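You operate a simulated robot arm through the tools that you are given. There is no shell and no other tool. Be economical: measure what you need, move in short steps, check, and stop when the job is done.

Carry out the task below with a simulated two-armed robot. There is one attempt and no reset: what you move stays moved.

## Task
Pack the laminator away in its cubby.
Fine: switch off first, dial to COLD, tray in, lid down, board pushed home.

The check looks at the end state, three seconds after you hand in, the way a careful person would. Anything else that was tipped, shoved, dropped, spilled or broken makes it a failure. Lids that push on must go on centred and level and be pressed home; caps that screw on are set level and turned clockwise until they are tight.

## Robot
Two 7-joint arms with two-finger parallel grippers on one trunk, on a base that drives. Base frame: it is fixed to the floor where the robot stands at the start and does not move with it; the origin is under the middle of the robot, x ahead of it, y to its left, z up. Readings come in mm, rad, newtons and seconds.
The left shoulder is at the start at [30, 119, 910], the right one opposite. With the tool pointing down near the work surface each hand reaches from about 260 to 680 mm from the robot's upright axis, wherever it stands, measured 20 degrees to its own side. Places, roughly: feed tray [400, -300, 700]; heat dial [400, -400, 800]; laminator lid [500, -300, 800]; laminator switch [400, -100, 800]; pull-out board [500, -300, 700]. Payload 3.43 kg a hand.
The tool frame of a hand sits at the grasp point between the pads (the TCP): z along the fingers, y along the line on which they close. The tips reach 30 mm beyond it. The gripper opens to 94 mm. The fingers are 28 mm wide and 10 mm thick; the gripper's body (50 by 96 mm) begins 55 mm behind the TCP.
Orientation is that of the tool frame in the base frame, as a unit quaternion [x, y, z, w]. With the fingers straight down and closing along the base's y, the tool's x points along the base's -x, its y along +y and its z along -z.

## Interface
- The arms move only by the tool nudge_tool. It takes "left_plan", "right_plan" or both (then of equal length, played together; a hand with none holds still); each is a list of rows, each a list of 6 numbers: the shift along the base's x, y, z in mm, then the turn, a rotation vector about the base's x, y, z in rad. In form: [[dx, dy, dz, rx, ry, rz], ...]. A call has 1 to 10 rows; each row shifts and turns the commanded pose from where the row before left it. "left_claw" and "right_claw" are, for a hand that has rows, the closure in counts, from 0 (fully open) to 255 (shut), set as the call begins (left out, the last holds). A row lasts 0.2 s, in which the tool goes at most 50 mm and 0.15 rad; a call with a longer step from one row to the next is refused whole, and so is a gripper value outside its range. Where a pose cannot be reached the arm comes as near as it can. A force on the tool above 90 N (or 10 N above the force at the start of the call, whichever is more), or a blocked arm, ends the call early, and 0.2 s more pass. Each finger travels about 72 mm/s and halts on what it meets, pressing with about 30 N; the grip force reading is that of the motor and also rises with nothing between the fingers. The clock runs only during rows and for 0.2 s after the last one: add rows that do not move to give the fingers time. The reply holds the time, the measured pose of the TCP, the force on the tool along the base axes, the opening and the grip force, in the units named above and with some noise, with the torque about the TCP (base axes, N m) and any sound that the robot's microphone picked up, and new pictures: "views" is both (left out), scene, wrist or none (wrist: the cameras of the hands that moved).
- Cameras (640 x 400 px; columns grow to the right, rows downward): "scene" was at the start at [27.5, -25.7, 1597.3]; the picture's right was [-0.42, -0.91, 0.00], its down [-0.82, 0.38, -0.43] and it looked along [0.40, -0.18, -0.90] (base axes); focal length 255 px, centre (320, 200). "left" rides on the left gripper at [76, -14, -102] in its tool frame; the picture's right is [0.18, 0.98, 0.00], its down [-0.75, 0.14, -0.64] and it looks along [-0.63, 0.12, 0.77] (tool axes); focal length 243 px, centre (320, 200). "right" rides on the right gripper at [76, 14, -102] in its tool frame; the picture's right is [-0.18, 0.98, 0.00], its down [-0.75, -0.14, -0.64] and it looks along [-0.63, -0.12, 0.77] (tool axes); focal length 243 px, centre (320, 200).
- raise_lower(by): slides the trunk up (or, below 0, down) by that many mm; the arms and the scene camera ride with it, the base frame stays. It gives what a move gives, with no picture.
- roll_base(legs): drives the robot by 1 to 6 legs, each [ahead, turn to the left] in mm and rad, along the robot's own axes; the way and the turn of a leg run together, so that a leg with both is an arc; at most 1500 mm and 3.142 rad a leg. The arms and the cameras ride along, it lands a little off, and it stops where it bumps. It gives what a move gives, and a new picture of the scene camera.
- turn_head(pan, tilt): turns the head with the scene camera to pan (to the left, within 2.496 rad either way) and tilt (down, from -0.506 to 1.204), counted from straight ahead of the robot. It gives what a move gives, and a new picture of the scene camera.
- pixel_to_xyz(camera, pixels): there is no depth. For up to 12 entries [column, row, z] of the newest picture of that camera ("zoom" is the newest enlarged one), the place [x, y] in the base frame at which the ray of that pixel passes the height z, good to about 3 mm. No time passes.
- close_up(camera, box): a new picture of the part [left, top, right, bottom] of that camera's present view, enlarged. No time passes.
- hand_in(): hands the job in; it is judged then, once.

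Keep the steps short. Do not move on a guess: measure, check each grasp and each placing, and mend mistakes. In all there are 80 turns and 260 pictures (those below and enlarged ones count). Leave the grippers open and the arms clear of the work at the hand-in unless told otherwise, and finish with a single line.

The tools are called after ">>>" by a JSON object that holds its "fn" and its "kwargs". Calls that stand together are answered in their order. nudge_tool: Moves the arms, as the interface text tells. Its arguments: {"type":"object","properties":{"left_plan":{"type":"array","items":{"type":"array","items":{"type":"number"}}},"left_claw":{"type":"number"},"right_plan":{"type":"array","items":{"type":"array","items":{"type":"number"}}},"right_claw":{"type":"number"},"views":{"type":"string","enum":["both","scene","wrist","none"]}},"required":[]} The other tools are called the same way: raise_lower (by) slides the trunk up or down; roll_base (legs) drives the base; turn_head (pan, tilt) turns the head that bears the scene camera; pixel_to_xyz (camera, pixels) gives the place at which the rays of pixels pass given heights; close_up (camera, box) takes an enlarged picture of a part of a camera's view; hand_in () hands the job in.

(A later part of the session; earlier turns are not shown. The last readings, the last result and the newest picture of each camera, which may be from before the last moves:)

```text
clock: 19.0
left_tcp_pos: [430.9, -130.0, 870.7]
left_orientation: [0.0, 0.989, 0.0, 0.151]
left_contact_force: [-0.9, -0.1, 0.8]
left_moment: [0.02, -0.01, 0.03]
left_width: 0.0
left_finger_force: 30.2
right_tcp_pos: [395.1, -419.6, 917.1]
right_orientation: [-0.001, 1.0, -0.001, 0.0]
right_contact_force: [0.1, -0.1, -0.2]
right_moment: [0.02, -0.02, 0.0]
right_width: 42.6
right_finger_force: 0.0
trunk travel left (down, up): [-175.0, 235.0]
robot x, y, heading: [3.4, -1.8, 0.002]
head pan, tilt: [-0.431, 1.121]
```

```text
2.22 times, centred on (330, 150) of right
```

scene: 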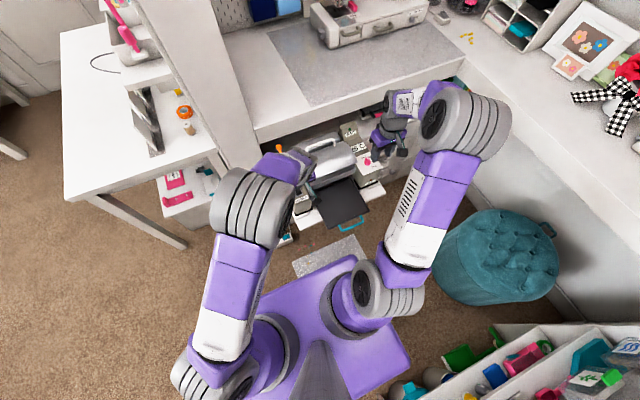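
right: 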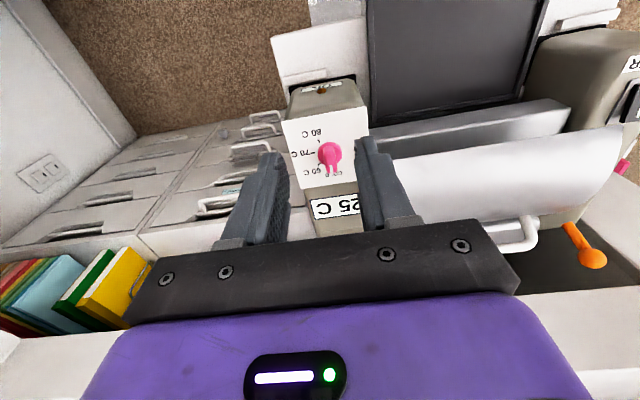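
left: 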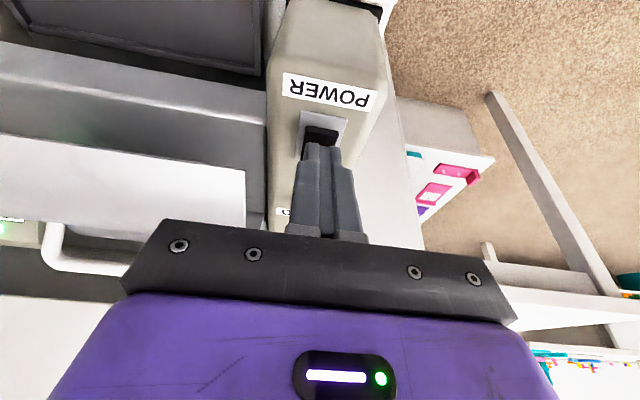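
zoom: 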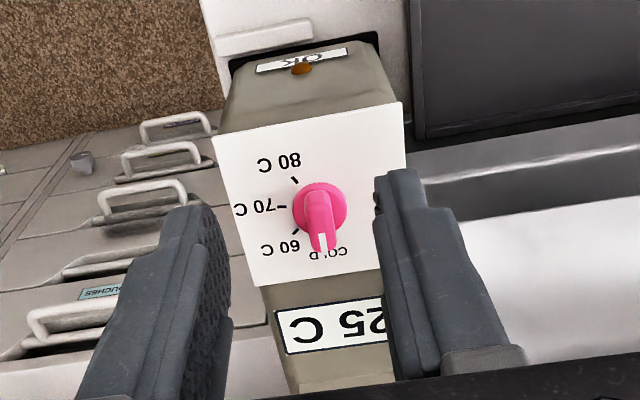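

The knob's bar now points straight at COLD, and the display shows 25 C. Next is the tray. I'll close the right fingers and move back in front of the teal handle with the fingers tilted forward, and lift the left hand clear.

>>> {"fn": "nudge_tool", "kwargs": {"right_plan": [[-45, 10, 0, 0, 0, 0], [-45, 25, 0, 0, -0.1, 0], [-45, 35, 0, 0, -0.1, 0], [-45, 40, 0, 0, -0.1, 0], [-35, 40, 0, 0, -0.1, 0]], "left_plan": [[0, 0, 40, 0, 0.1, 0], [-10, 20, 40, 0, 0.1, 0], [-10, 30, 30, 0, 0.1, 0], [0, 30, 0, 0, 0, 0], [0, 0, 0, 0, 0, 0]], "right_claw": 255, "views": "both"}}

>>> {"fn": "close_up", "kwargs": {"camera": "scene", "box": [250, 90, 420, 250]}}

```text
refused: row 2 steps farther than a row can; nothing moved
```

```text
2.50 times, centred on (335, 170) of scene
```

zoom: 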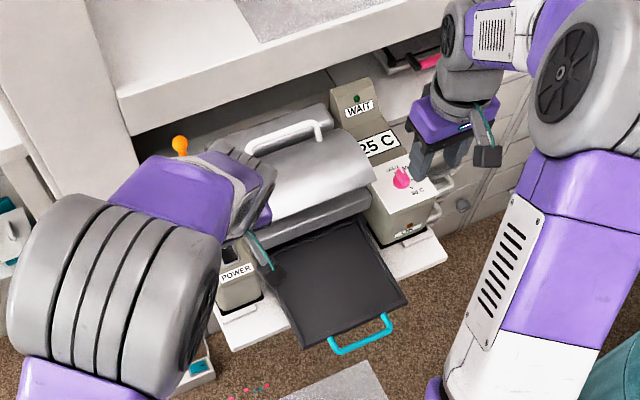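

One row was longer than 50 mm, so the call was refused. I'll repeat it with smaller rows.

>>> {"fn": "nudge_tool", "kwargs": {"right_plan": [[-40, 15, 0, 0, 0, 0], [-40, 25, 0, 0, -0.1, 0], [-40, 28, 0, 0, -0.1, 0], [-40, 28, 0, 0, -0.1, 0], [-35, 28, 0, 0, -0.1, 0], [-30, 26, 0, 0, 0, 0]], "left_plan": [[0, 0, 40, 0, 0.1, 0], [-10, 20, 40, 0, 0.1, 0], [-10, 30, 30, 0, 0.1, 0], [0, 30, 0, 0, 0, 0], [0, 0, 0, 0, 0, 0], [0, 0, 0, 0, 0, 0]], "right_claw": 255, "views": "both"}}

>>> {"fn": "close_up", "kwargs": {"camera": "scene", "box": [250, 90, 420, 250]}}

```text
clock: 20.4
left_tcp_pos: [410.5, -49.9, 982.1]
left_orientation: [0.0, 1.0, -0.001, 0.001]
left_contact_force: [-0.6, -0.1, -0.6]
left_moment: [0.01, -0.02, 0.01]
left_width: 0.0
left_finger_force: 29.8
right_tcp_pos: [252.0, -360.1, 947.2]
right_orientation: [-0.001, 0.98, -0.001, 0.198]
right_contact_force: [0.4, -0.4, 0.2]
right_moment: [-0.05, 0.01, -0.02]
right_width: 0.1
right_finger_force: 29.8
right hand out of reach, approached as far as the arm can: row 4, 5, 6
trunk travel left (down, up): [-175.0, 235.0]
robot x, y, heading: [-0.6, -0.8, -0.001]
head pan, tilt: [-0.431, 1.121]
```

scene: 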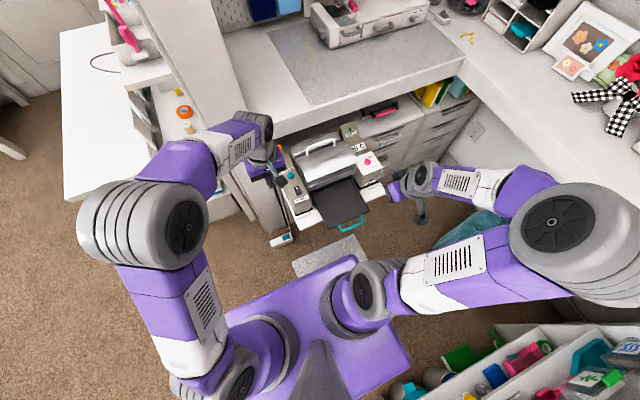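
right: 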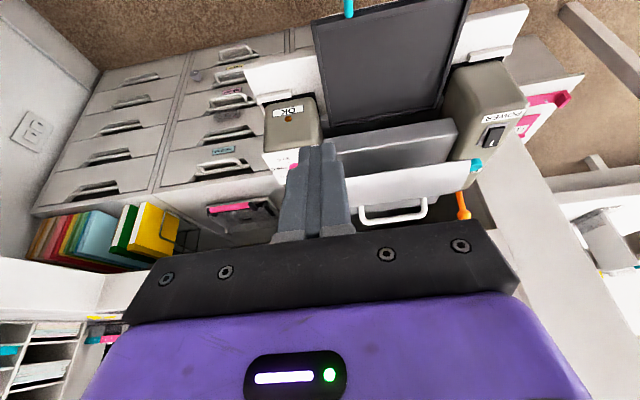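
left: 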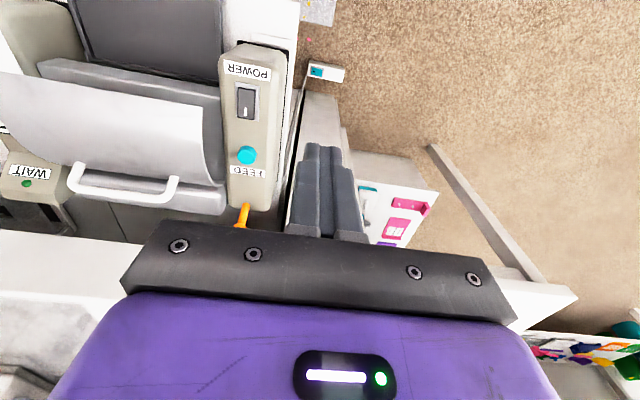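

```text
2.50 times, centred on (335, 170) of scene
```

zoom: 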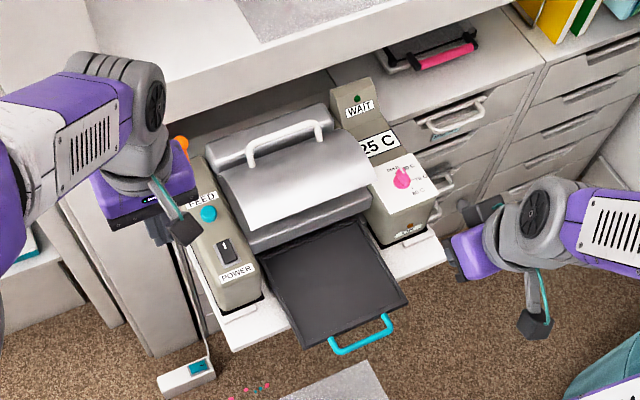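

The right arm can't fold back any further from here, so the robot has to back up. I'll look behind it first.

>>> {"fn": "turn_head", "kwargs": {"pan": -2.4, "tilt": 0.9}}

>>> {"fn": "turn_head", "kwargs": {"pan": 2.4, "tilt": 0.9}}

```text
clock: 22.3
left_tcp_pos: [411.4, -50.5, 981.3]
left_orientation: [0.0, 1.0, 0.0, 0.0]
left_contact_force: [-0.8, 0.2, -0.3]
left_moment: [0.01, 0.0, -0.03]
left_width: 0.0
left_finger_force: 30.4
right_tcp_pos: [251.7, -360.5, 947.3]
right_orientation: [0.0, 0.98, 0.0, 0.198]
right_contact_force: [-0.2, 0.7, -0.1]
right_moment: [0.01, -0.01, 0.03]
right_width: 0.0
right_finger_force: 29.8
trunk travel left (down, up): [-175.0, 235.0]
robot x, y, heading: [-2.7, 1.4, -0.002]
head pan, tilt: [-2.4, 0.901]
```

scene: 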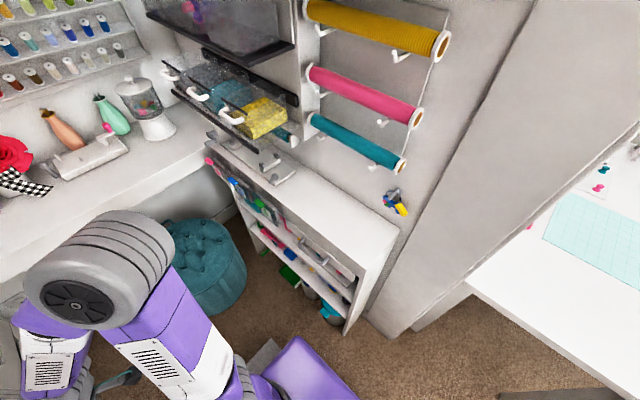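

```text
clock: 26.1
left_tcp_pos: [412.9, -49.3, 980.7]
left_orientation: [0.0, 1.0, 0.0, 0.0]
left_contact_force: [0.9, 0.2, 0.2]
left_moment: [0.0, -0.02, 0.01]
left_width: 0.0
left_finger_force: 30.3
right_tcp_pos: [250.9, -361.3, 946.2]
right_orientation: [0.0, 0.98, 0.0, 0.198]
right_contact_force: [0.3, 0.3, 0.3]
right_moment: [-0.01, -0.03, 0.01]
right_width: 0.0
right_finger_force: 29.6
trunk travel left (down, up): [-175.0, 235.0]
robot x, y, heading: [0.6, 0.7, 0.004]
head pan, tilt: [2.4, 0.901]
```

scene: 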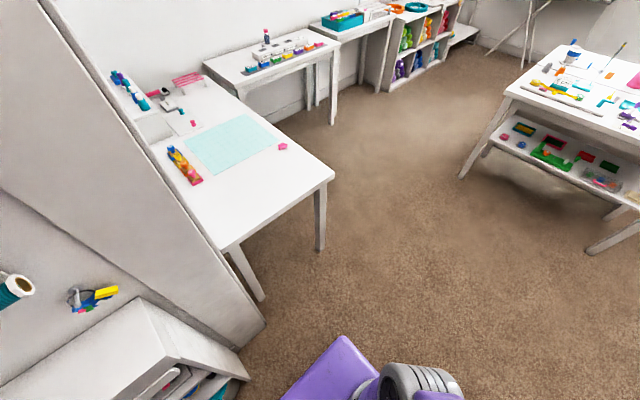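

The floor behind looks open, but a bookcase end is near. I'll measure its foot and the wall panel's.

>>> {"fn": "pixel_to_xyz", "kwargs": {"camera": "scene", "pixels": [[247, 380, 0], [265, 325, 0], [170, 365, 400], [247, 375, 200], [280, 398, 300], [342, 336, 300]]}}

```text
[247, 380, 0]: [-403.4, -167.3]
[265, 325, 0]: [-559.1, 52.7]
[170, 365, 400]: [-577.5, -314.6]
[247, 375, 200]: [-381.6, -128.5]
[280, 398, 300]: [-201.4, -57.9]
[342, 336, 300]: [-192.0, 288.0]
```

Backing up would leave little room to the bookcase, about 200 mm behind the base. I'll try first with the hand upright, which needs less reach, and turn the head back to the work.

>>> {"fn": "turn_head", "kwargs": {"pan": -0.5, "tilt": 1.0}}

>>> {"fn": "nudge_tool", "kwargs": {"right_plan": [[-4, 15, -20, 0, 0.1, 0], [-4, 20, -20, 0, 0.1, 0], [-4, 20, -20, 0, 0.1, 0], [-4, 20, -20, 0, 0.1, 0], [0, 10, -20, 0, 0, 0]], "views": "both"}}

```text
clock: 28.6
left_tcp_pos: [411.3, -51.4, 981.1]
left_orientation: [0.0, 1.0, 0.0, 0.0]
left_contact_force: [-0.3, 0.2, -0.4]
left_moment: [0.01, 0.0, 0.0]
left_width: 0.0
left_finger_force: 29.5
right_tcp_pos: [251.1, -359.4, 947.7]
right_orientation: [0.0, 0.98, -0.001, 0.198]
right_contact_force: [-0.3, 0.0, -0.7]
right_moment: [0.01, -0.02, 0.0]
right_width: 0.0
right_finger_force: 30.0
trunk travel left (down, up): [-175.0, 235.0]
robot x, y, heading: [-0.1, -1.7, 0.002]
head pan, tilt: [-0.499, 1.0]
```

scene: 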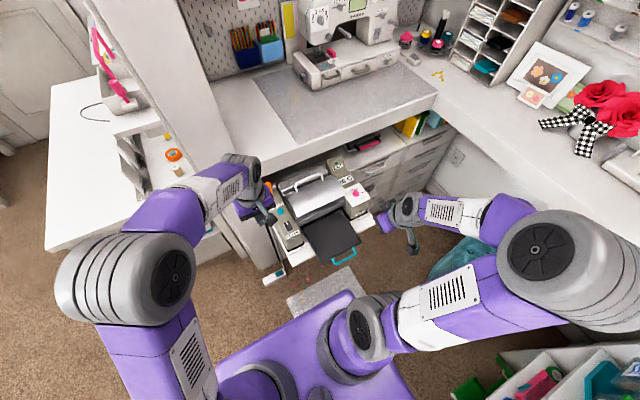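

```text
clock: 29.8
left_tcp_pos: [411.8, -51.5, 980.6]
left_orientation: [0.0, 1.0, -0.001, 0.0]
left_contact_force: [0.1, -0.5, 0.1]
left_moment: [-0.01, 0.0, 0.03]
left_width: 0.3
left_finger_force: 29.7
right_tcp_pos: [249.6, -284.9, 850.7]
right_orientation: [-0.001, 1.0, 0.001, -0.002]
right_contact_force: [0.6, 0.6, 0.3]
right_moment: [-0.01, -0.01, -0.03]
right_width: 0.0
right_finger_force: 30.0
right hand out of reach, approached as far as the arm can: row 1, 2, 3, 5
trunk travel left (down, up): [-175.0, 235.0]
robot x, y, heading: [-0.0, 0.7, -0.002]
head pan, tilt: [-0.499, 1.0]
```

scene: 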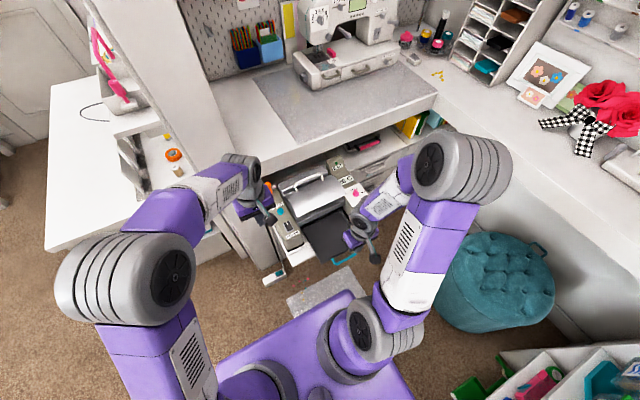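
right: 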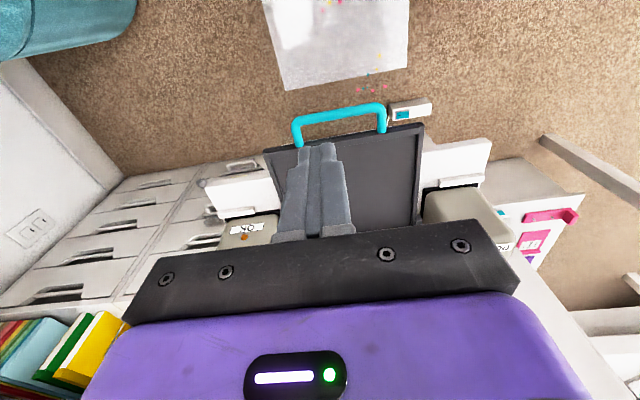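

The arm stops at x≈250, still slightly over the handle. I'll back up 90 mm, which stays about 100 mm clear of the bookcase.

>>> {"fn": "roll_base", "kwargs": {"legs": [[-90, 0]]}}

>>> {"fn": "close_up", "kwargs": {"camera": "right", "box": [180, 60, 460, 260]}}

```text
clock: 30.9
left_tcp_pos: [321.5, -50.2, 980.6]
left_orientation: [0.001, 1.0, 0.0, 0.0]
left_contact_force: [-0.2, 0.6, -0.7]
left_moment: [0.01, 0.0, 0.0]
left_width: 0.1
left_finger_force: 29.9
right_tcp_pos: [159.4, -285.5, 851.4]
right_orientation: [-0.001, 1.0, 0.001, 0.0]
right_contact_force: [1.4, 0.7, 0.0]
right_moment: [0.02, -0.04, -0.02]
right_width: 0.0
right_finger_force: 30.0
trunk travel left (down, up): [-175.0, 235.0]
robot x, y, heading: [-92.1, 3.3, -0.0]
head pan, tilt: [-0.499, 1.0]
```

scene: 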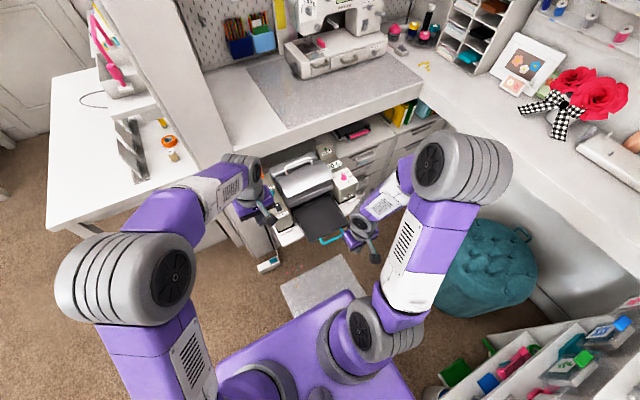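

```text
2.00 times, centred on (320, 160) of right
```

zoom: 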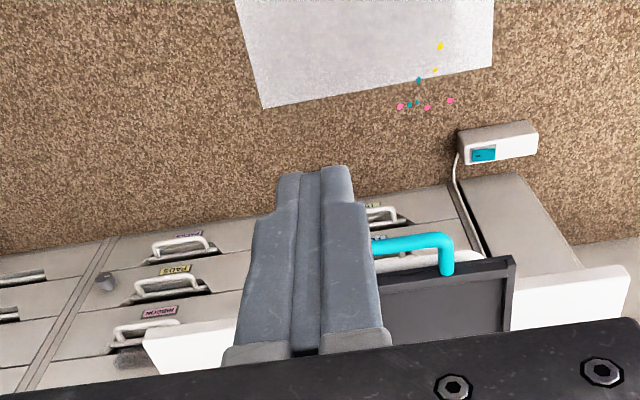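

The robot moved 92 mm back. I'll measure the teal handle's height from both cameras again.

>>> {"fn": "close_up", "kwargs": {"camera": "scene", "box": [260, 130, 400, 260]}}

>>> {"fn": "pixel_to_xyz", "kwargs": {"camera": "right", "pixels": [[385, 180, 680], [385, 180, 700], [385, 180, 720], [347, 183, 700], [417, 190, 700], [417, 190, 720]]}}

```text
3.08 times, centred on (330, 195) of scene
```

zoom: 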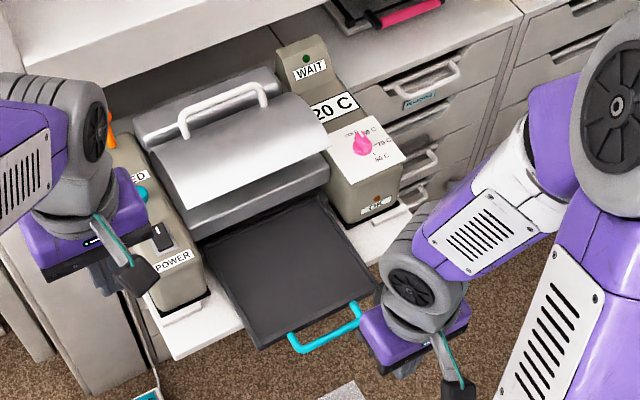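

```text
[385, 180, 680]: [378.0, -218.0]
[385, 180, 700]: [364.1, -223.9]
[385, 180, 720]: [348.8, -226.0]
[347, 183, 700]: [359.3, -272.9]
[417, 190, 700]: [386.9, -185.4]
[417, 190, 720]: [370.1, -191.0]
```

The "right" picture predates the drive, so that reading is stale. I'll measure from fresh close-ups with the "zoom" camera instead.

>>> {"fn": "pixel_to_xyz", "kwargs": {"camera": "zoom", "pixels": [[297, 348, 690], [297, 348, 710], [360, 318, 690], [360, 318, 710], [258, 347, 700], [378, 290, 700], [174, 360, 680]]}}

>>> {"fn": "close_up", "kwargs": {"camera": "right", "box": [180, 60, 460, 260]}}

>>> {"fn": "pixel_to_xyz", "kwargs": {"camera": "zoom", "pixels": [[448, 240, 690], [448, 240, 710], [448, 240, 730], [513, 256, 690], [513, 256, 710], [376, 246, 700], [626, 268, 680]]}}

```text
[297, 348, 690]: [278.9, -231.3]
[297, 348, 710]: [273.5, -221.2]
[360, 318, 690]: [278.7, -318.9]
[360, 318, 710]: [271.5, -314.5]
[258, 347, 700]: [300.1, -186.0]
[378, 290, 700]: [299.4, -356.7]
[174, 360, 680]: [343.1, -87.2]
```

```text
2.00 times, centred on (320, 160) of right
```

zoom: 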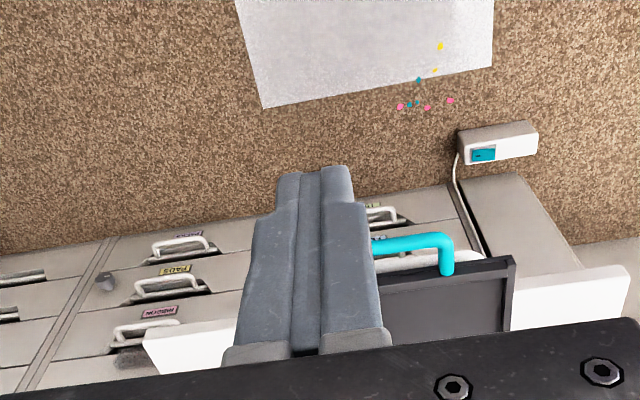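

```text
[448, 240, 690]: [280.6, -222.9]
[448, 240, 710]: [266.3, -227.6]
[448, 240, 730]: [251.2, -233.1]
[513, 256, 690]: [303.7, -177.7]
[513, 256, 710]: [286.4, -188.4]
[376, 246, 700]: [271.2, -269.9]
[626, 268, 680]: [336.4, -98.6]
```

The handle bar is at x≈275, y -226 to -316, z≈700, centre y≈-271. I'll lower the closed fingers in front of it (TCP z≈721), tilted slightly forward.

>>> {"fn": "nudge_tool", "kwargs": {"right_plan": [[10, 7, -40, 0, -0.1, 0], [10, 7, -45, 0, -0.1, 0], [15, 0, -30, 0, 0, 0], [20, 0, -15, 0, 0, 0], [15, 0, 0, 0, 0, 0]], "views": "wrist"}}

>>> {"fn": "close_up", "kwargs": {"camera": "right", "box": [200, 60, 480, 240]}}

```text
clock: 32.1
left_tcp_pos: [322.3, -50.7, 980.5]
left_orientation: [0.0, 1.0, 0.0, 0.0]
left_contact_force: [-0.1, 0.0, -0.2]
left_moment: [0.0, 0.01, 0.03]
left_width: 0.0
left_finger_force: 29.9
right_tcp_pos: [235.1, -273.5, 716.3]
right_orientation: [-0.001, 0.995, 0.0, 0.099]
right_contact_force: [0.5, -0.5, -0.3]
right_moment: [0.02, 0.03, -0.03]
right_width: 0.1
right_finger_force: 29.4
right hand out of reach, approached as far as the arm can: row 1, 2
trunk travel left (down, up): [-175.0, 235.0]
robot x, y, heading: [-90.9, 1.3, -0.001]
head pan, tilt: [-0.499, 1.0]
```

right: 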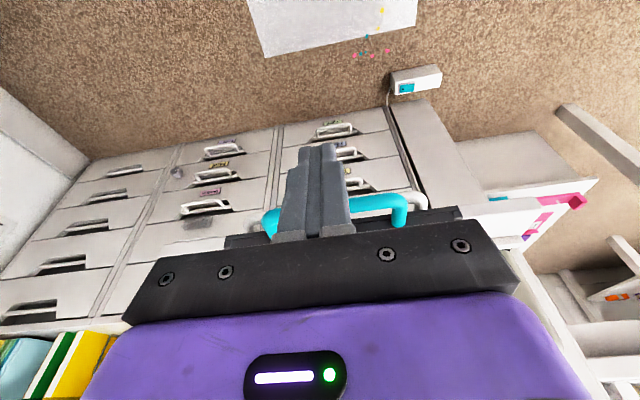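

```text
2.22 times, centred on (340, 150) of right
```

zoom: 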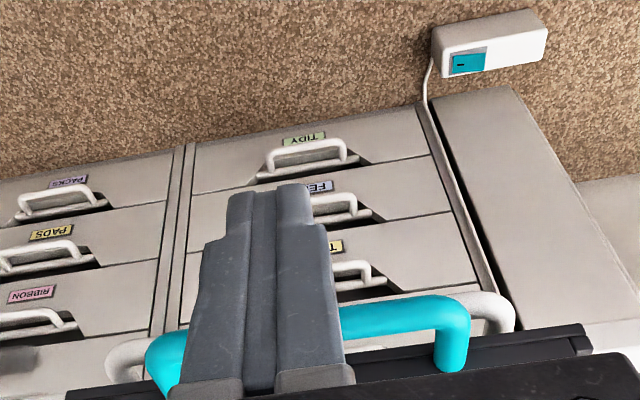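

The fingers are just in front of the teal bar. The board's own white handle lies below it, so I'll rise 8 mm to miss that and begin pushing the tray in.

>>> {"fn": "nudge_tool", "kwargs": {"right_plan": [[0, 3, 8, 0, 0, 0], [10, 0, 0, 0, 0, 0], [10, 0, 0, 0, 0, 0], [10, 0, 0, 0, 0, 0], [10, 0, 0, 0, 0, 0], [10, 0, 0, 0, 0, 0]], "views": "both"}}

>>> {"fn": "close_up", "kwargs": {"camera": "scene", "box": [260, 130, 400, 260]}}

```text
clock: 33.5
left_tcp_pos: [322.1, -49.2, 981.1]
left_orientation: [0.0, 1.0, 0.0, 0.0]
left_contact_force: [-0.1, -0.7, 0.1]
left_moment: [-0.04, -0.01, -0.01]
left_width: 0.1
left_finger_force: 30.2
right_tcp_pos: [284.9, -269.8, 723.8]
right_orientation: [-0.001, 0.995, 0.0, 0.099]
right_contact_force: [-0.6, -0.2, -0.1]
right_moment: [-0.01, 0.02, -0.04]
right_width: 0.0
right_finger_force: 30.4
trunk travel left (down, up): [-175.0, 235.0]
robot x, y, heading: [-91.0, 0.0, 0.005]
head pan, tilt: [-0.499, 1.0]
```

scene: 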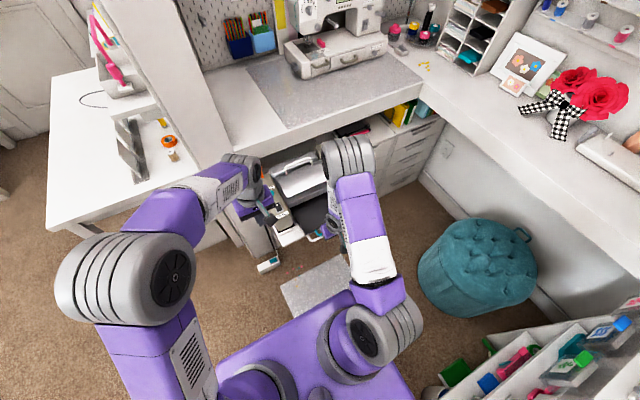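
right: 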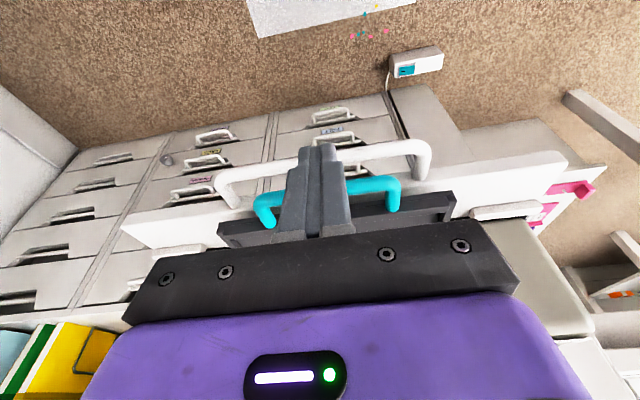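

```text
3.08 times, centred on (330, 195) of scene
```

zoom: 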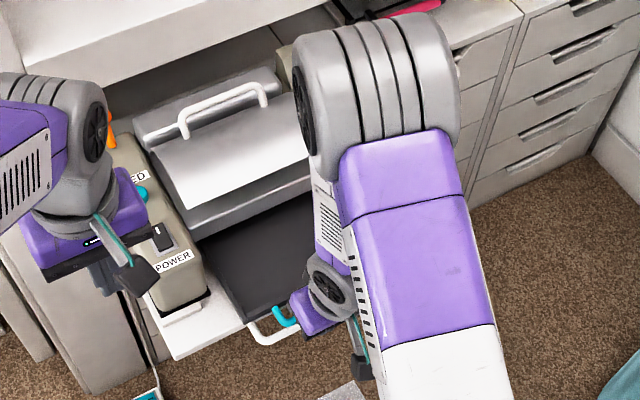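

The tray is sliding in with almost no force, and the fingers clear the board's white handle. I'll carry on.

>>> {"fn": "nudge_tool", "kwargs": {"right_plan": [[10, 0, 0, 0, 0, 0], [10, 0, 0, 0, 0, 0], [10, 0, 0, 0, 0, 0], [10, 0, 0, 0, 0, 0], [10, 0, 0, 0, 0, 0]], "views": "wrist"}}

>>> {"fn": "close_up", "kwargs": {"camera": "right", "box": [200, 80, 480, 250]}}

>>> {"fn": "close_up", "kwargs": {"camera": "scene", "box": [260, 130, 400, 260]}}

```text
clock: 34.8
left_tcp_pos: [321.9, -50.0, 980.3]
left_orientation: [0.0, 1.0, 0.0, 0.0]
left_contact_force: [0.3, -0.3, -1.0]
left_moment: [0.01, -0.01, -0.02]
left_width: 0.1
left_finger_force: 30.0
right_tcp_pos: [334.1, -269.6, 724.4]
right_orientation: [0.0, 0.995, 0.0, 0.1]
right_contact_force: [-0.5, 0.6, -0.9]
right_moment: [0.03, 0.0, -0.01]
right_width: 0.0
right_finger_force: 30.4
trunk travel left (down, up): [-175.0, 235.0]
robot x, y, heading: [-87.7, 1.6, 0.002]
head pan, tilt: [-0.499, 1.0]
```

right: 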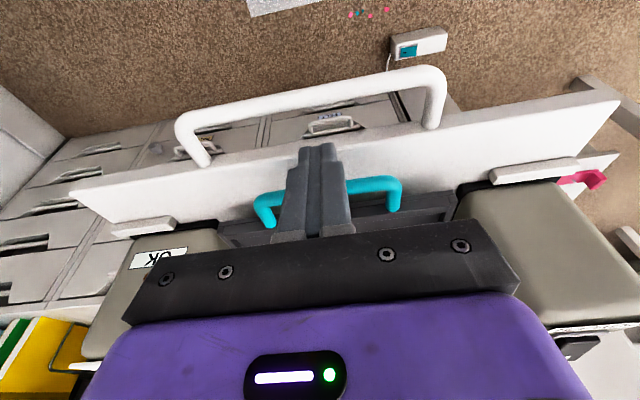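

```text
2.29 times, centred on (340, 165) of right
```

zoom: 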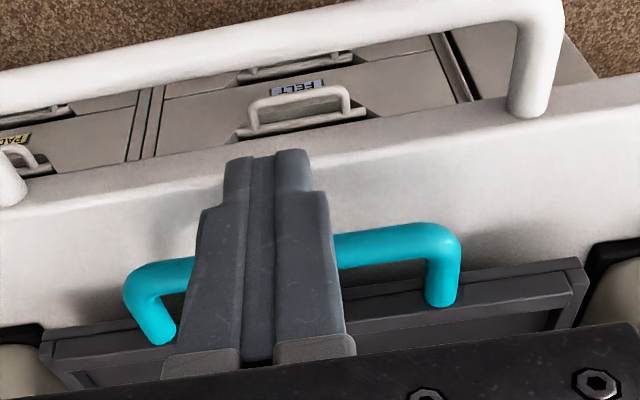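

```text
3.08 times, centred on (330, 195) of scene
```

zoom: 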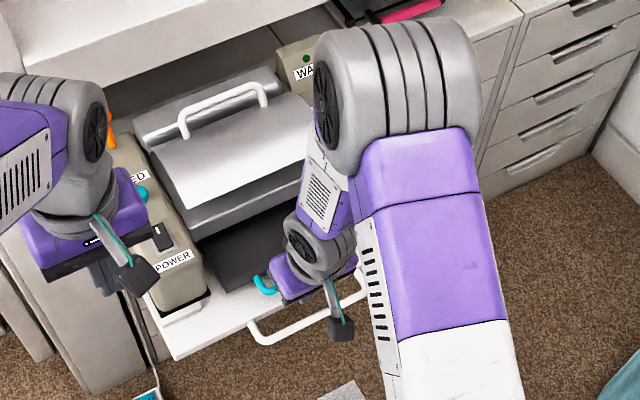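

Still free, with the tray front now over the board. I'll continue in small steps until it meets its stop.

>>> {"fn": "nudge_tool", "kwargs": {"right_plan": [[8, 0, 0, 0, 0, 0], [8, 0, 0, 0, 0, 0], [8, 0, 0, 0, 0, 0], [8, 0, 0, 0, 0, 0]], "views": "wrist"}}

>>> {"fn": "close_up", "kwargs": {"camera": "right", "box": [160, 80, 500, 250]}}

```text
clock: 35.8
left_tcp_pos: [321.9, -50.1, 980.5]
left_orientation: [0.0, 1.0, 0.0, 0.0]
left_contact_force: [-0.4, -0.2, -0.5]
left_moment: [0.0, 0.03, 0.03]
left_width: 0.0
left_finger_force: 30.2
right_tcp_pos: [367.1, -270.3, 724.4]
right_orientation: [-0.001, 0.995, 0.001, 0.099]
right_contact_force: [-1.1, -0.9, -0.9]
right_moment: [0.0, 0.03, -0.01]
right_width: 0.0
right_finger_force: 29.5
trunk travel left (down, up): [-175.0, 235.0]
robot x, y, heading: [-91.7, 0.6, 0.0]
head pan, tilt: [-0.499, 1.0]
```

right: 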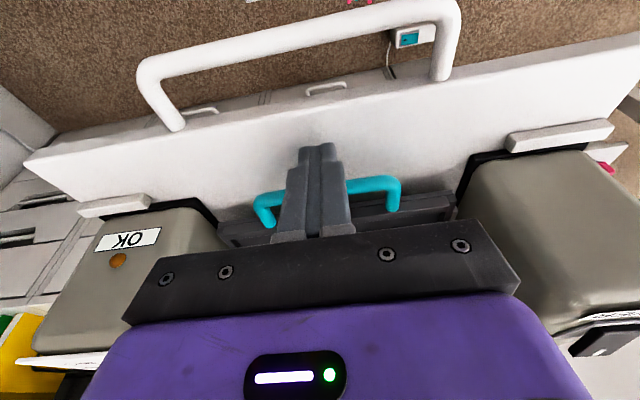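

```text
1.88 times, centred on (330, 165) of right
```

zoom: 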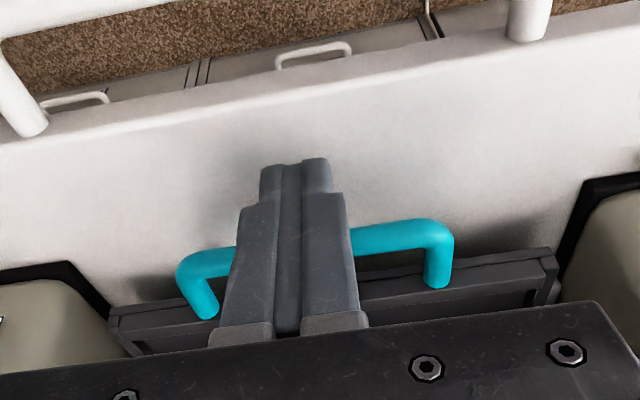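

>>> {"fn": "pixel_to_xyz", "kwargs": {"camera": "scene", "pixels": [[297, 198, 800], [297, 198, 840], [290, 202, 740]]}}

>>> {"fn": "nudge_tool", "kwargs": {"right_plan": [[8, 0, 0, 0, 0, 0], [8, 0, 0, 0, 0, 0], [6, 0, 0, 0, 0, 0]], "views": "both"}}

>>> {"fn": "close_up", "kwargs": {"camera": "scene", "box": [260, 130, 400, 260]}}

```text
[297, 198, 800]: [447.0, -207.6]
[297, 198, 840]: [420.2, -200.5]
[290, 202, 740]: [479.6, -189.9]
```

```text
clock: 36.5
left_tcp_pos: [321.6, -50.0, 980.6]
left_orientation: [0.001, 1.0, 0.0, 0.001]
left_contact_force: [0.5, -0.4, 0.2]
left_moment: [0.01, 0.02, -0.01]
left_width: 0.0
left_finger_force: 30.2
right_tcp_pos: [386.9, -269.3, 723.4]
right_orientation: [0.0, 0.995, 0.001, 0.098]
right_contact_force: [-0.9, 0.5, -1.3]
right_moment: [0.0, 0.05, 0.0]
right_width: 0.0
right_finger_force: 29.8
trunk travel left (down, up): [-175.0, 235.0]
robot x, y, heading: [-90.3, -2.0, 0.002]
head pan, tilt: [-0.499, 1.0]
```

scene: 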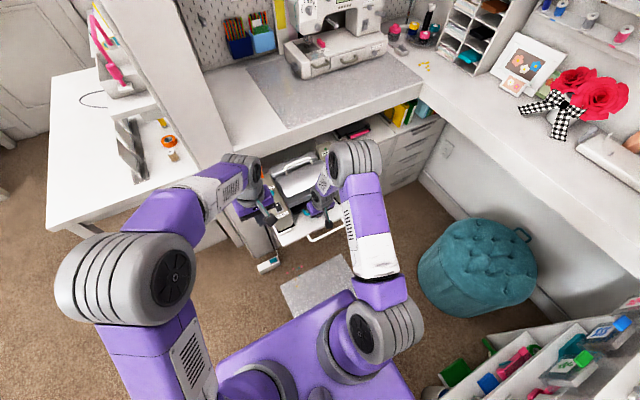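
right: 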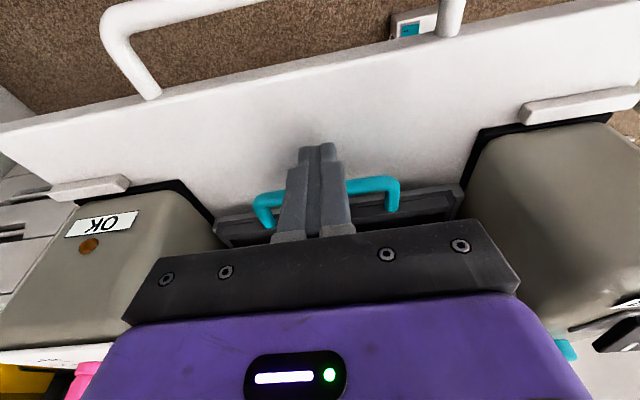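

```text
3.08 times, centred on (330, 195) of scene
```

zoom: 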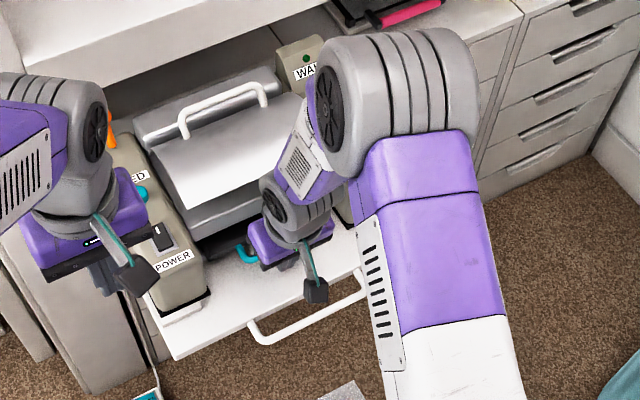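

Still no stop. About 30 mm of room remains before the wrist reaches the lid edge at x≈435, so I'll continue carefully.

>>> {"fn": "nudge_tool", "kwargs": {"right_plan": [[6, 0, 0, 0, 0, 0], [6, 0, 0, 0, 0, 0], [5, 0, 0, 0, 0, 0], [5, 0, 0, 0, 0, 0]], "views": "wrist"}}

>>> {"fn": "close_up", "kwargs": {"camera": "scene", "box": [260, 130, 400, 260]}}

```text
clock: 37.5
left_tcp_pos: [321.4, -50.1, 980.4]
left_orientation: [0.0, 1.0, 0.0, 0.0]
left_contact_force: [0.0, 0.5, 0.2]
left_moment: [0.03, 0.02, -0.01]
left_width: 0.0
left_finger_force: 30.2
right_tcp_pos: [409.2, -270.2, 723.4]
right_orientation: [-0.001, 0.995, 0.001, 0.097]
right_contact_force: [-5.3, 0.5, 0.7]
right_moment: [-0.02, 0.09, -0.02]
right_width: 0.3
right_finger_force: 29.5
trunk travel left (down, up): [-175.0, 235.0]
robot x, y, heading: [-88.3, 0.3, 0.002]
head pan, tilt: [-0.499, 1.0]
```

right: 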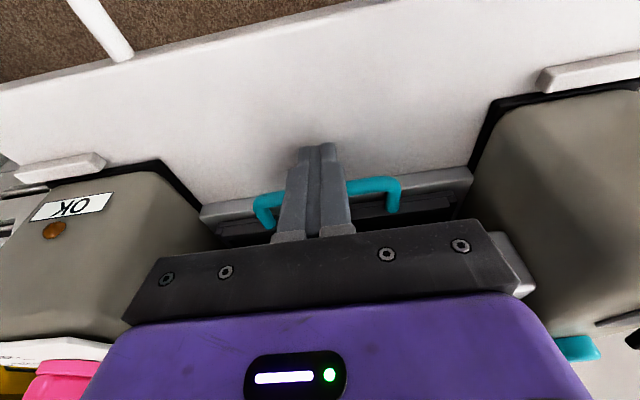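

```text
3.08 times, centred on (330, 195) of scene
```

zoom: 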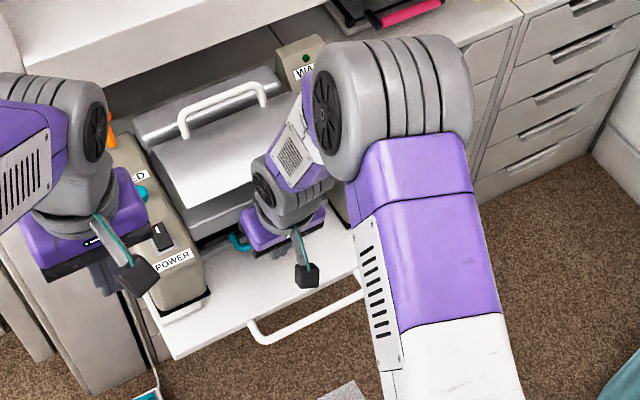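

Contact shows -5 N and the tray front is level with the body's grey sill. I'll press a little more to seat it.

>>> {"fn": "nudge_tool", "kwargs": {"right_plan": [[3, 0, 0, 0, 0, 0], [3, 0, 0, 0, 0, 0]], "views": "none"}}

>>> {"fn": "close_up", "kwargs": {"camera": "right", "box": [160, 120, 520, 260]}}

```text
clock: 38.1
left_tcp_pos: [322.0, -50.0, 980.8]
left_orientation: [0.001, 1.0, 0.0, 0.0]
left_contact_force: [0.9, -0.3, -0.8]
left_moment: [-0.01, -0.01, -0.02]
left_width: 0.3
left_finger_force: 30.2
right_tcp_pos: [416.7, -268.9, 724.4]
right_orientation: [0.0, 0.995, 0.001, 0.1]
right_contact_force: [-4.9, 0.7, -2.3]
right_moment: [-0.04, 0.15, -0.02]
right_width: 0.0
right_finger_force: 30.0
trunk travel left (down, up): [-175.0, 235.0]
robot x, y, heading: [-90.5, -0.8, -0.001]
head pan, tilt: [-0.499, 1.0]
```

```text
1.78 times, centred on (340, 190) of right
```

zoom: 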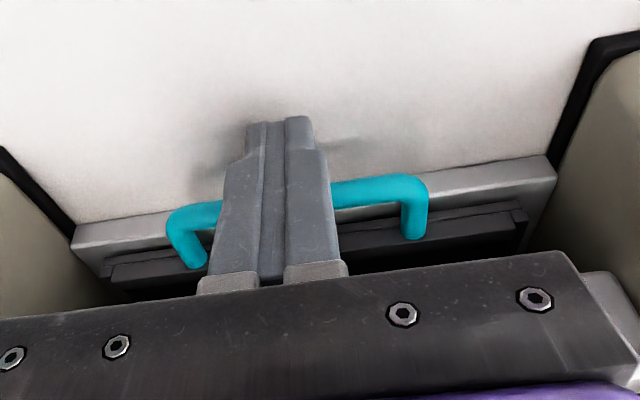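

>>> {"fn": "nudge_tool", "kwargs": {"right_plan": [[2, 0, 0, 0, 0, 0], [2, 0, 0, 0, 0, 0], [2, 0, 0, 0, 0, 0]], "views": "none"}}

>>> {"fn": "close_up", "kwargs": {"camera": "right", "box": [160, 120, 520, 260]}}

>>> {"fn": "close_up", "kwargs": {"camera": "scene", "box": [270, 140, 370, 250]}}

```text
clock: 39.0
left_tcp_pos: [321.5, -50.7, 981.0]
left_orientation: [0.001, 1.0, 0.0, 0.0]
left_contact_force: [0.8, -0.8, -0.1]
left_moment: [0.01, -0.02, 0.01]
left_width: 0.2
left_finger_force: 30.0
right_tcp_pos: [422.8, -270.2, 724.1]
right_orientation: [-0.001, 0.995, 0.0, 0.099]
right_contact_force: [-3.5, -0.6, -0.3]
right_moment: [-0.05, 0.08, -0.04]
right_width: 0.1
right_finger_force: 29.6
trunk travel left (down, up): [-175.0, 235.0]
robot x, y, heading: [-89.6, -1.5, -0.001]
head pan, tilt: [-0.499, 1.0]
```

```text
1.78 times, centred on (340, 190) of right
```

zoom: 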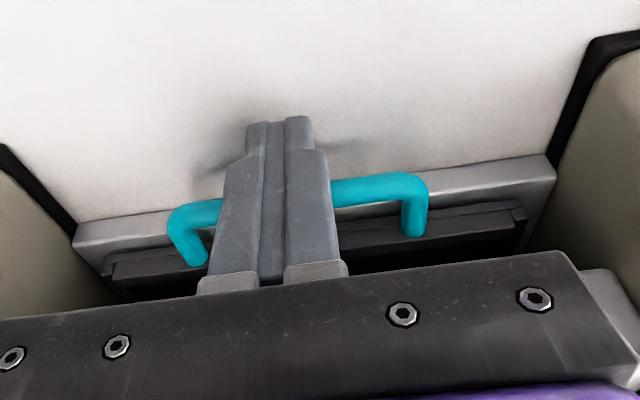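

```text
3.64 times, centred on (320, 195) of scene
```

zoom: 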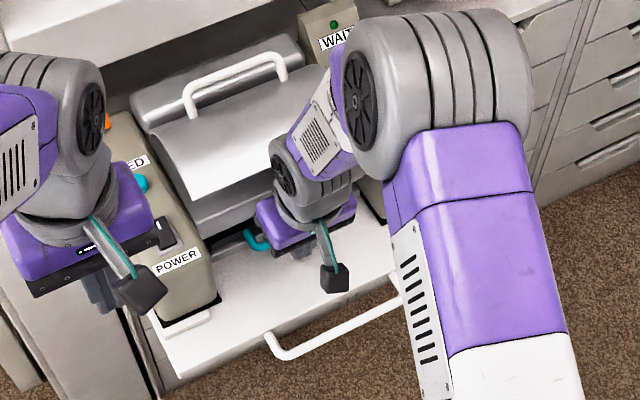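

The wrist view is identical after the last 12 mm, so the tray is at its stop and the whole board is starting to slide with it at about 4 N. I'll stop pushing, back the hand out, and lift it to inspect.

>>> {"fn": "nudge_tool", "kwargs": {"right_plan": [[-30, 0, 0, 0, 0, 0], [-40, 0, 0, 0, 0, 0], [-40, 0, 5, 0, 0, 0], [-40, 0, 30, 0, 0, 0], [-20, 0, 45, 0, 0, 0], [0, 0, 45, 0, 0, 0]], "views": "both"}}

>>> {"fn": "close_up", "kwargs": {"camera": "scene", "box": [260, 130, 400, 260]}}

>>> {"fn": "close_up", "kwargs": {"camera": "right", "box": [160, 80, 500, 260]}}

```text
clock: 40.4
left_tcp_pos: [321.2, -49.0, 981.6]
left_orientation: [-0.001, 1.0, 0.0, 0.0]
left_contact_force: [-0.3, 0.0, -0.2]
left_moment: [0.06, -0.01, -0.02]
left_width: 0.1
left_finger_force: 29.9
right_tcp_pos: [249.4, -269.7, 849.8]
right_orientation: [-0.001, 0.995, 0.001, 0.098]
right_contact_force: [0.2, 0.1, 0.1]
right_moment: [-0.02, -0.03, 0.0]
right_width: 0.0
right_finger_force: 29.3
trunk travel left (down, up): [-175.0, 235.0]
robot x, y, heading: [-89.6, 1.4, 0.003]
head pan, tilt: [-0.499, 1.0]
```

scene: 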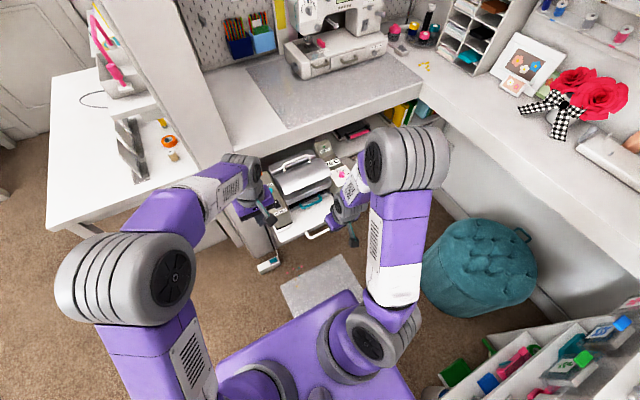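
right: 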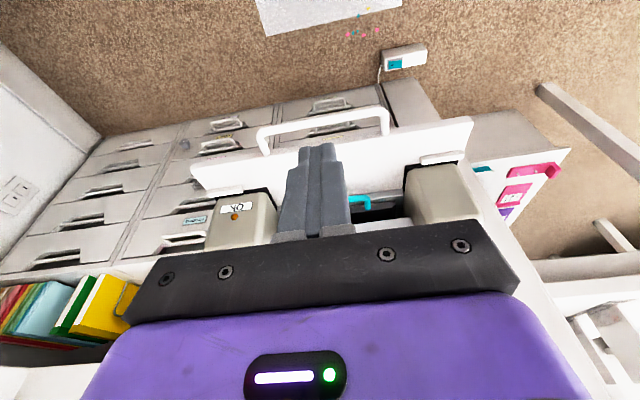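

```text
3.08 times, centred on (330, 195) of scene
```

zoom: 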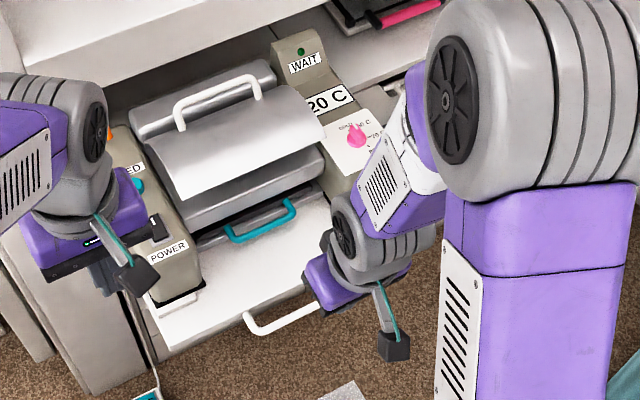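

```text
1.88 times, centred on (330, 170) of right
```

zoom: 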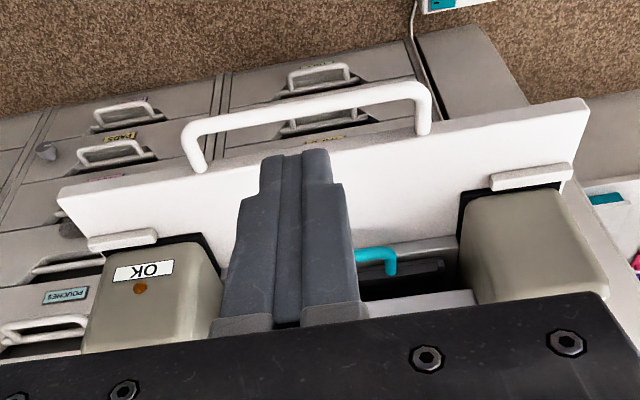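

The tray is in, with the teal handle close to the body. Before touching the lid I need a side view of how it hinges. I'll yaw the left hand's camera to look across the laminator from the left.

>>> {"fn": "nudge_tool", "kwargs": {"left_plan": [[15, 6, 0, 0, 0, -0.15], [15, 6, 0, 0, 0, -0.15], [15, 6, 0, 0, 0, -0.15], [15, 6, 0, 0, 0, -0.15], [15, 6, 0, 0, 0, -0.15], [15, 6, 0, 0, 0, -0.15], [15, 6, 0, 0, 0, -0.15], [15, 6, 0, 0, 0, -0.15], [0, 0, 0, -0.13, -0.05, 0], [0, 0, 0, -0.13, -0.05, 0]], "views": "wrist"}}

>>> {"fn": "close_up", "kwargs": {"camera": "left", "box": [120, 40, 520, 240]}}

```text
clock: 42.5
left_tcp_pos: [442.5, -0.9, 980.8]
left_orientation: [0.559, 0.817, -0.08, 0.116]
left_contact_force: [0.1, -0.2, 0.1]
left_moment: [-0.01, -0.04, -0.01]
left_width: 0.3
left_finger_force: 30.6
right_tcp_pos: [251.6, -269.1, 849.0]
right_orientation: [0.0, 0.995, -0.001, 0.1]
right_contact_force: [-0.2, 0.6, 0.4]
right_moment: [0.04, 0.0, -0.03]
right_width: 0.1
right_finger_force: 30.6
trunk travel left (down, up): [-175.0, 235.0]
robot x, y, heading: [-89.7, 1.9, -0.001]
head pan, tilt: [-0.499, 1.0]
```

left: 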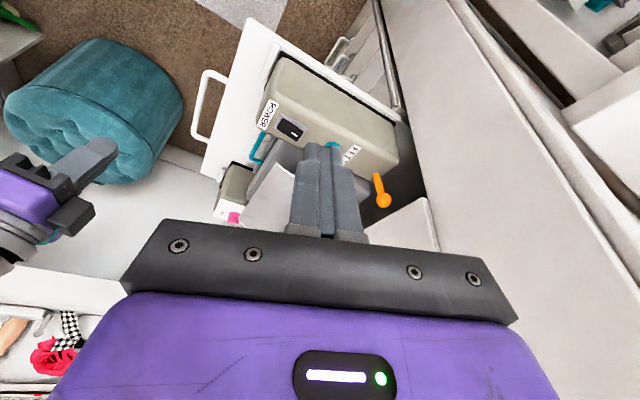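

```text
1.60 times, centred on (320, 140) of left
```

zoom: 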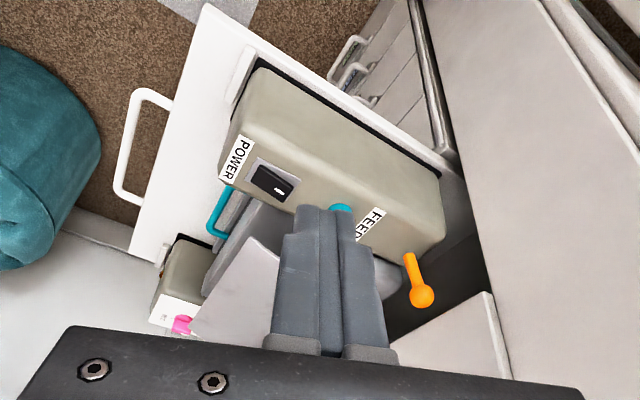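

The fingers block the view, so I'll open them and tilt further toward horizontal.

>>> {"fn": "nudge_tool", "kwargs": {"left_plan": [[0, 10, 0, -0.14, -0.05, 0], [0, 10, 0, -0.14, -0.05, 0], [0, 10, -20, -0.14, -0.05, 0], [0, 10, -20, 0, 0, 0], [0, 0, 0, 0, 0, 0]], "left_claw": 0, "views": "wrist"}}

>>> {"fn": "close_up", "kwargs": {"camera": "left", "box": [160, 60, 480, 240]}}

```text
clock: 43.8
left_tcp_pos: [442.4, 38.7, 942.2]
left_orientation: [0.527, 0.772, -0.206, 0.289]
left_contact_force: [-0.4, 1.2, 0.0]
left_moment: [0.0, -0.01, -0.02]
left_width: 94.0
left_finger_force: 0.1
right_tcp_pos: [251.9, -268.9, 849.9]
right_orientation: [-0.001, 0.995, 0.0, 0.099]
right_contact_force: [-0.1, 0.3, 0.3]
right_moment: [0.01, 0.03, -0.04]
right_width: 0.0
right_finger_force: 30.0
trunk travel left (down, up): [-175.0, 235.0]
robot x, y, heading: [-83.4, 1.0, -0.003]
head pan, tilt: [-0.499, 1.0]
```

left: 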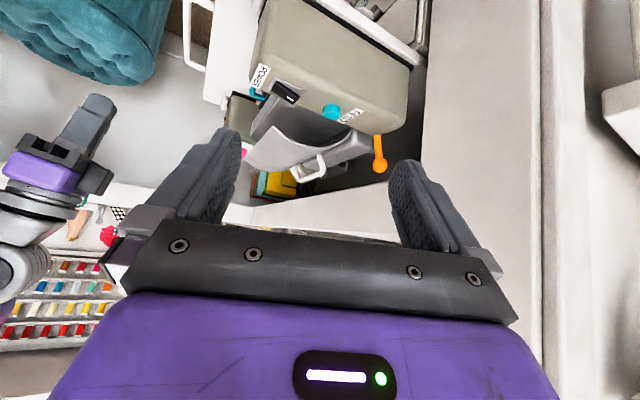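

```text
2.00 times, centred on (320, 150) of left
```

zoom: 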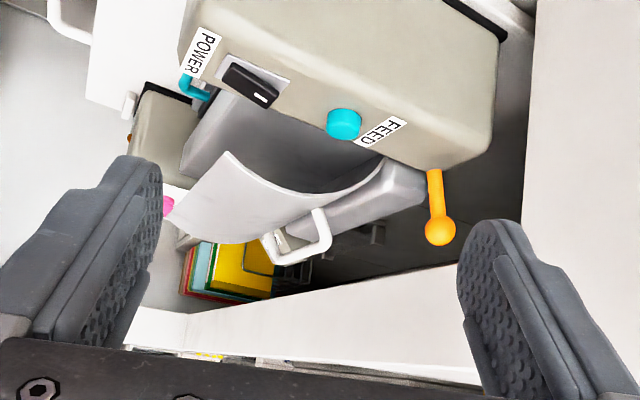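

Now the geometry is clear (the wrist view is upside-down): the lid is a curved cover hinged at the rear, with its front edge raised above the body. I'll locate the lid's front corners with both cameras.

>>> {"fn": "pixel_to_xyz", "kwargs": {"camera": "zoom", "pixels": [[228, 152, 780], [228, 152, 820], [228, 152, 860], [165, 192, 780], [165, 192, 820], [165, 192, 860], [382, 160, 780], [382, 160, 820], [327, 240, 820], [327, 240, 860], [440, 232, 800], [440, 232, 840]]}}

>>> {"fn": "close_up", "kwargs": {"camera": "scene", "box": [250, 120, 380, 240]}}

```text
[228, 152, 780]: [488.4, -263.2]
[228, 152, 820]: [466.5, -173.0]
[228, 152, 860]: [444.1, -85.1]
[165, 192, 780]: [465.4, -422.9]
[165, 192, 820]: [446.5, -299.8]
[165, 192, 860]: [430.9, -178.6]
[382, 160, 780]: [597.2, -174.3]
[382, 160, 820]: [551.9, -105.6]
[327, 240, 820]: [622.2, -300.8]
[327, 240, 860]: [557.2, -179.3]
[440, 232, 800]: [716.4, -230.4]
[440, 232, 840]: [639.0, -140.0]
```

```text
3.33 times, centred on (315, 180) of scene
```

zoom: 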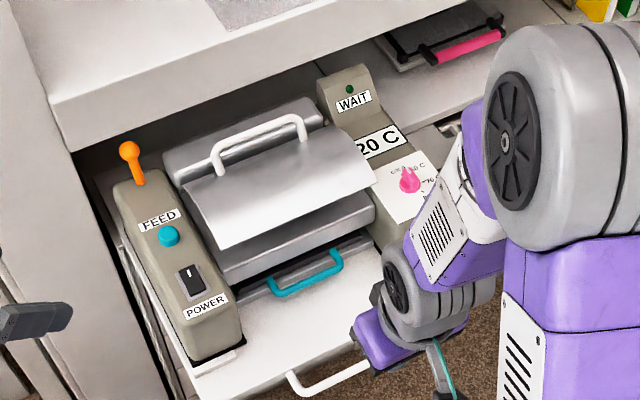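

>>> {"fn": "pixel_to_xyz", "kwargs": {"camera": "zoom", "pixels": [[222, 248, 780], [222, 248, 820], [222, 248, 860], [376, 180, 780], [376, 180, 820], [376, 180, 860], [215, 150, 840], [215, 150, 880], [302, 118, 840], [302, 118, 880], [225, 285, 760], [378, 215, 760]]}}

```text
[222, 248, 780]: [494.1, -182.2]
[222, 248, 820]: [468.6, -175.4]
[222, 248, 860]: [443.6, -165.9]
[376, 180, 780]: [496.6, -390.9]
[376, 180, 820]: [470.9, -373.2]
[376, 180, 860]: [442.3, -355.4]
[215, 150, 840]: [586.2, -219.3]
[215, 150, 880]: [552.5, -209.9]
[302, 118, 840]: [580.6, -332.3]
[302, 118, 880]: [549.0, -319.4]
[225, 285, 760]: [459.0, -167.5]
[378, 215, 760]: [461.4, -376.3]
```

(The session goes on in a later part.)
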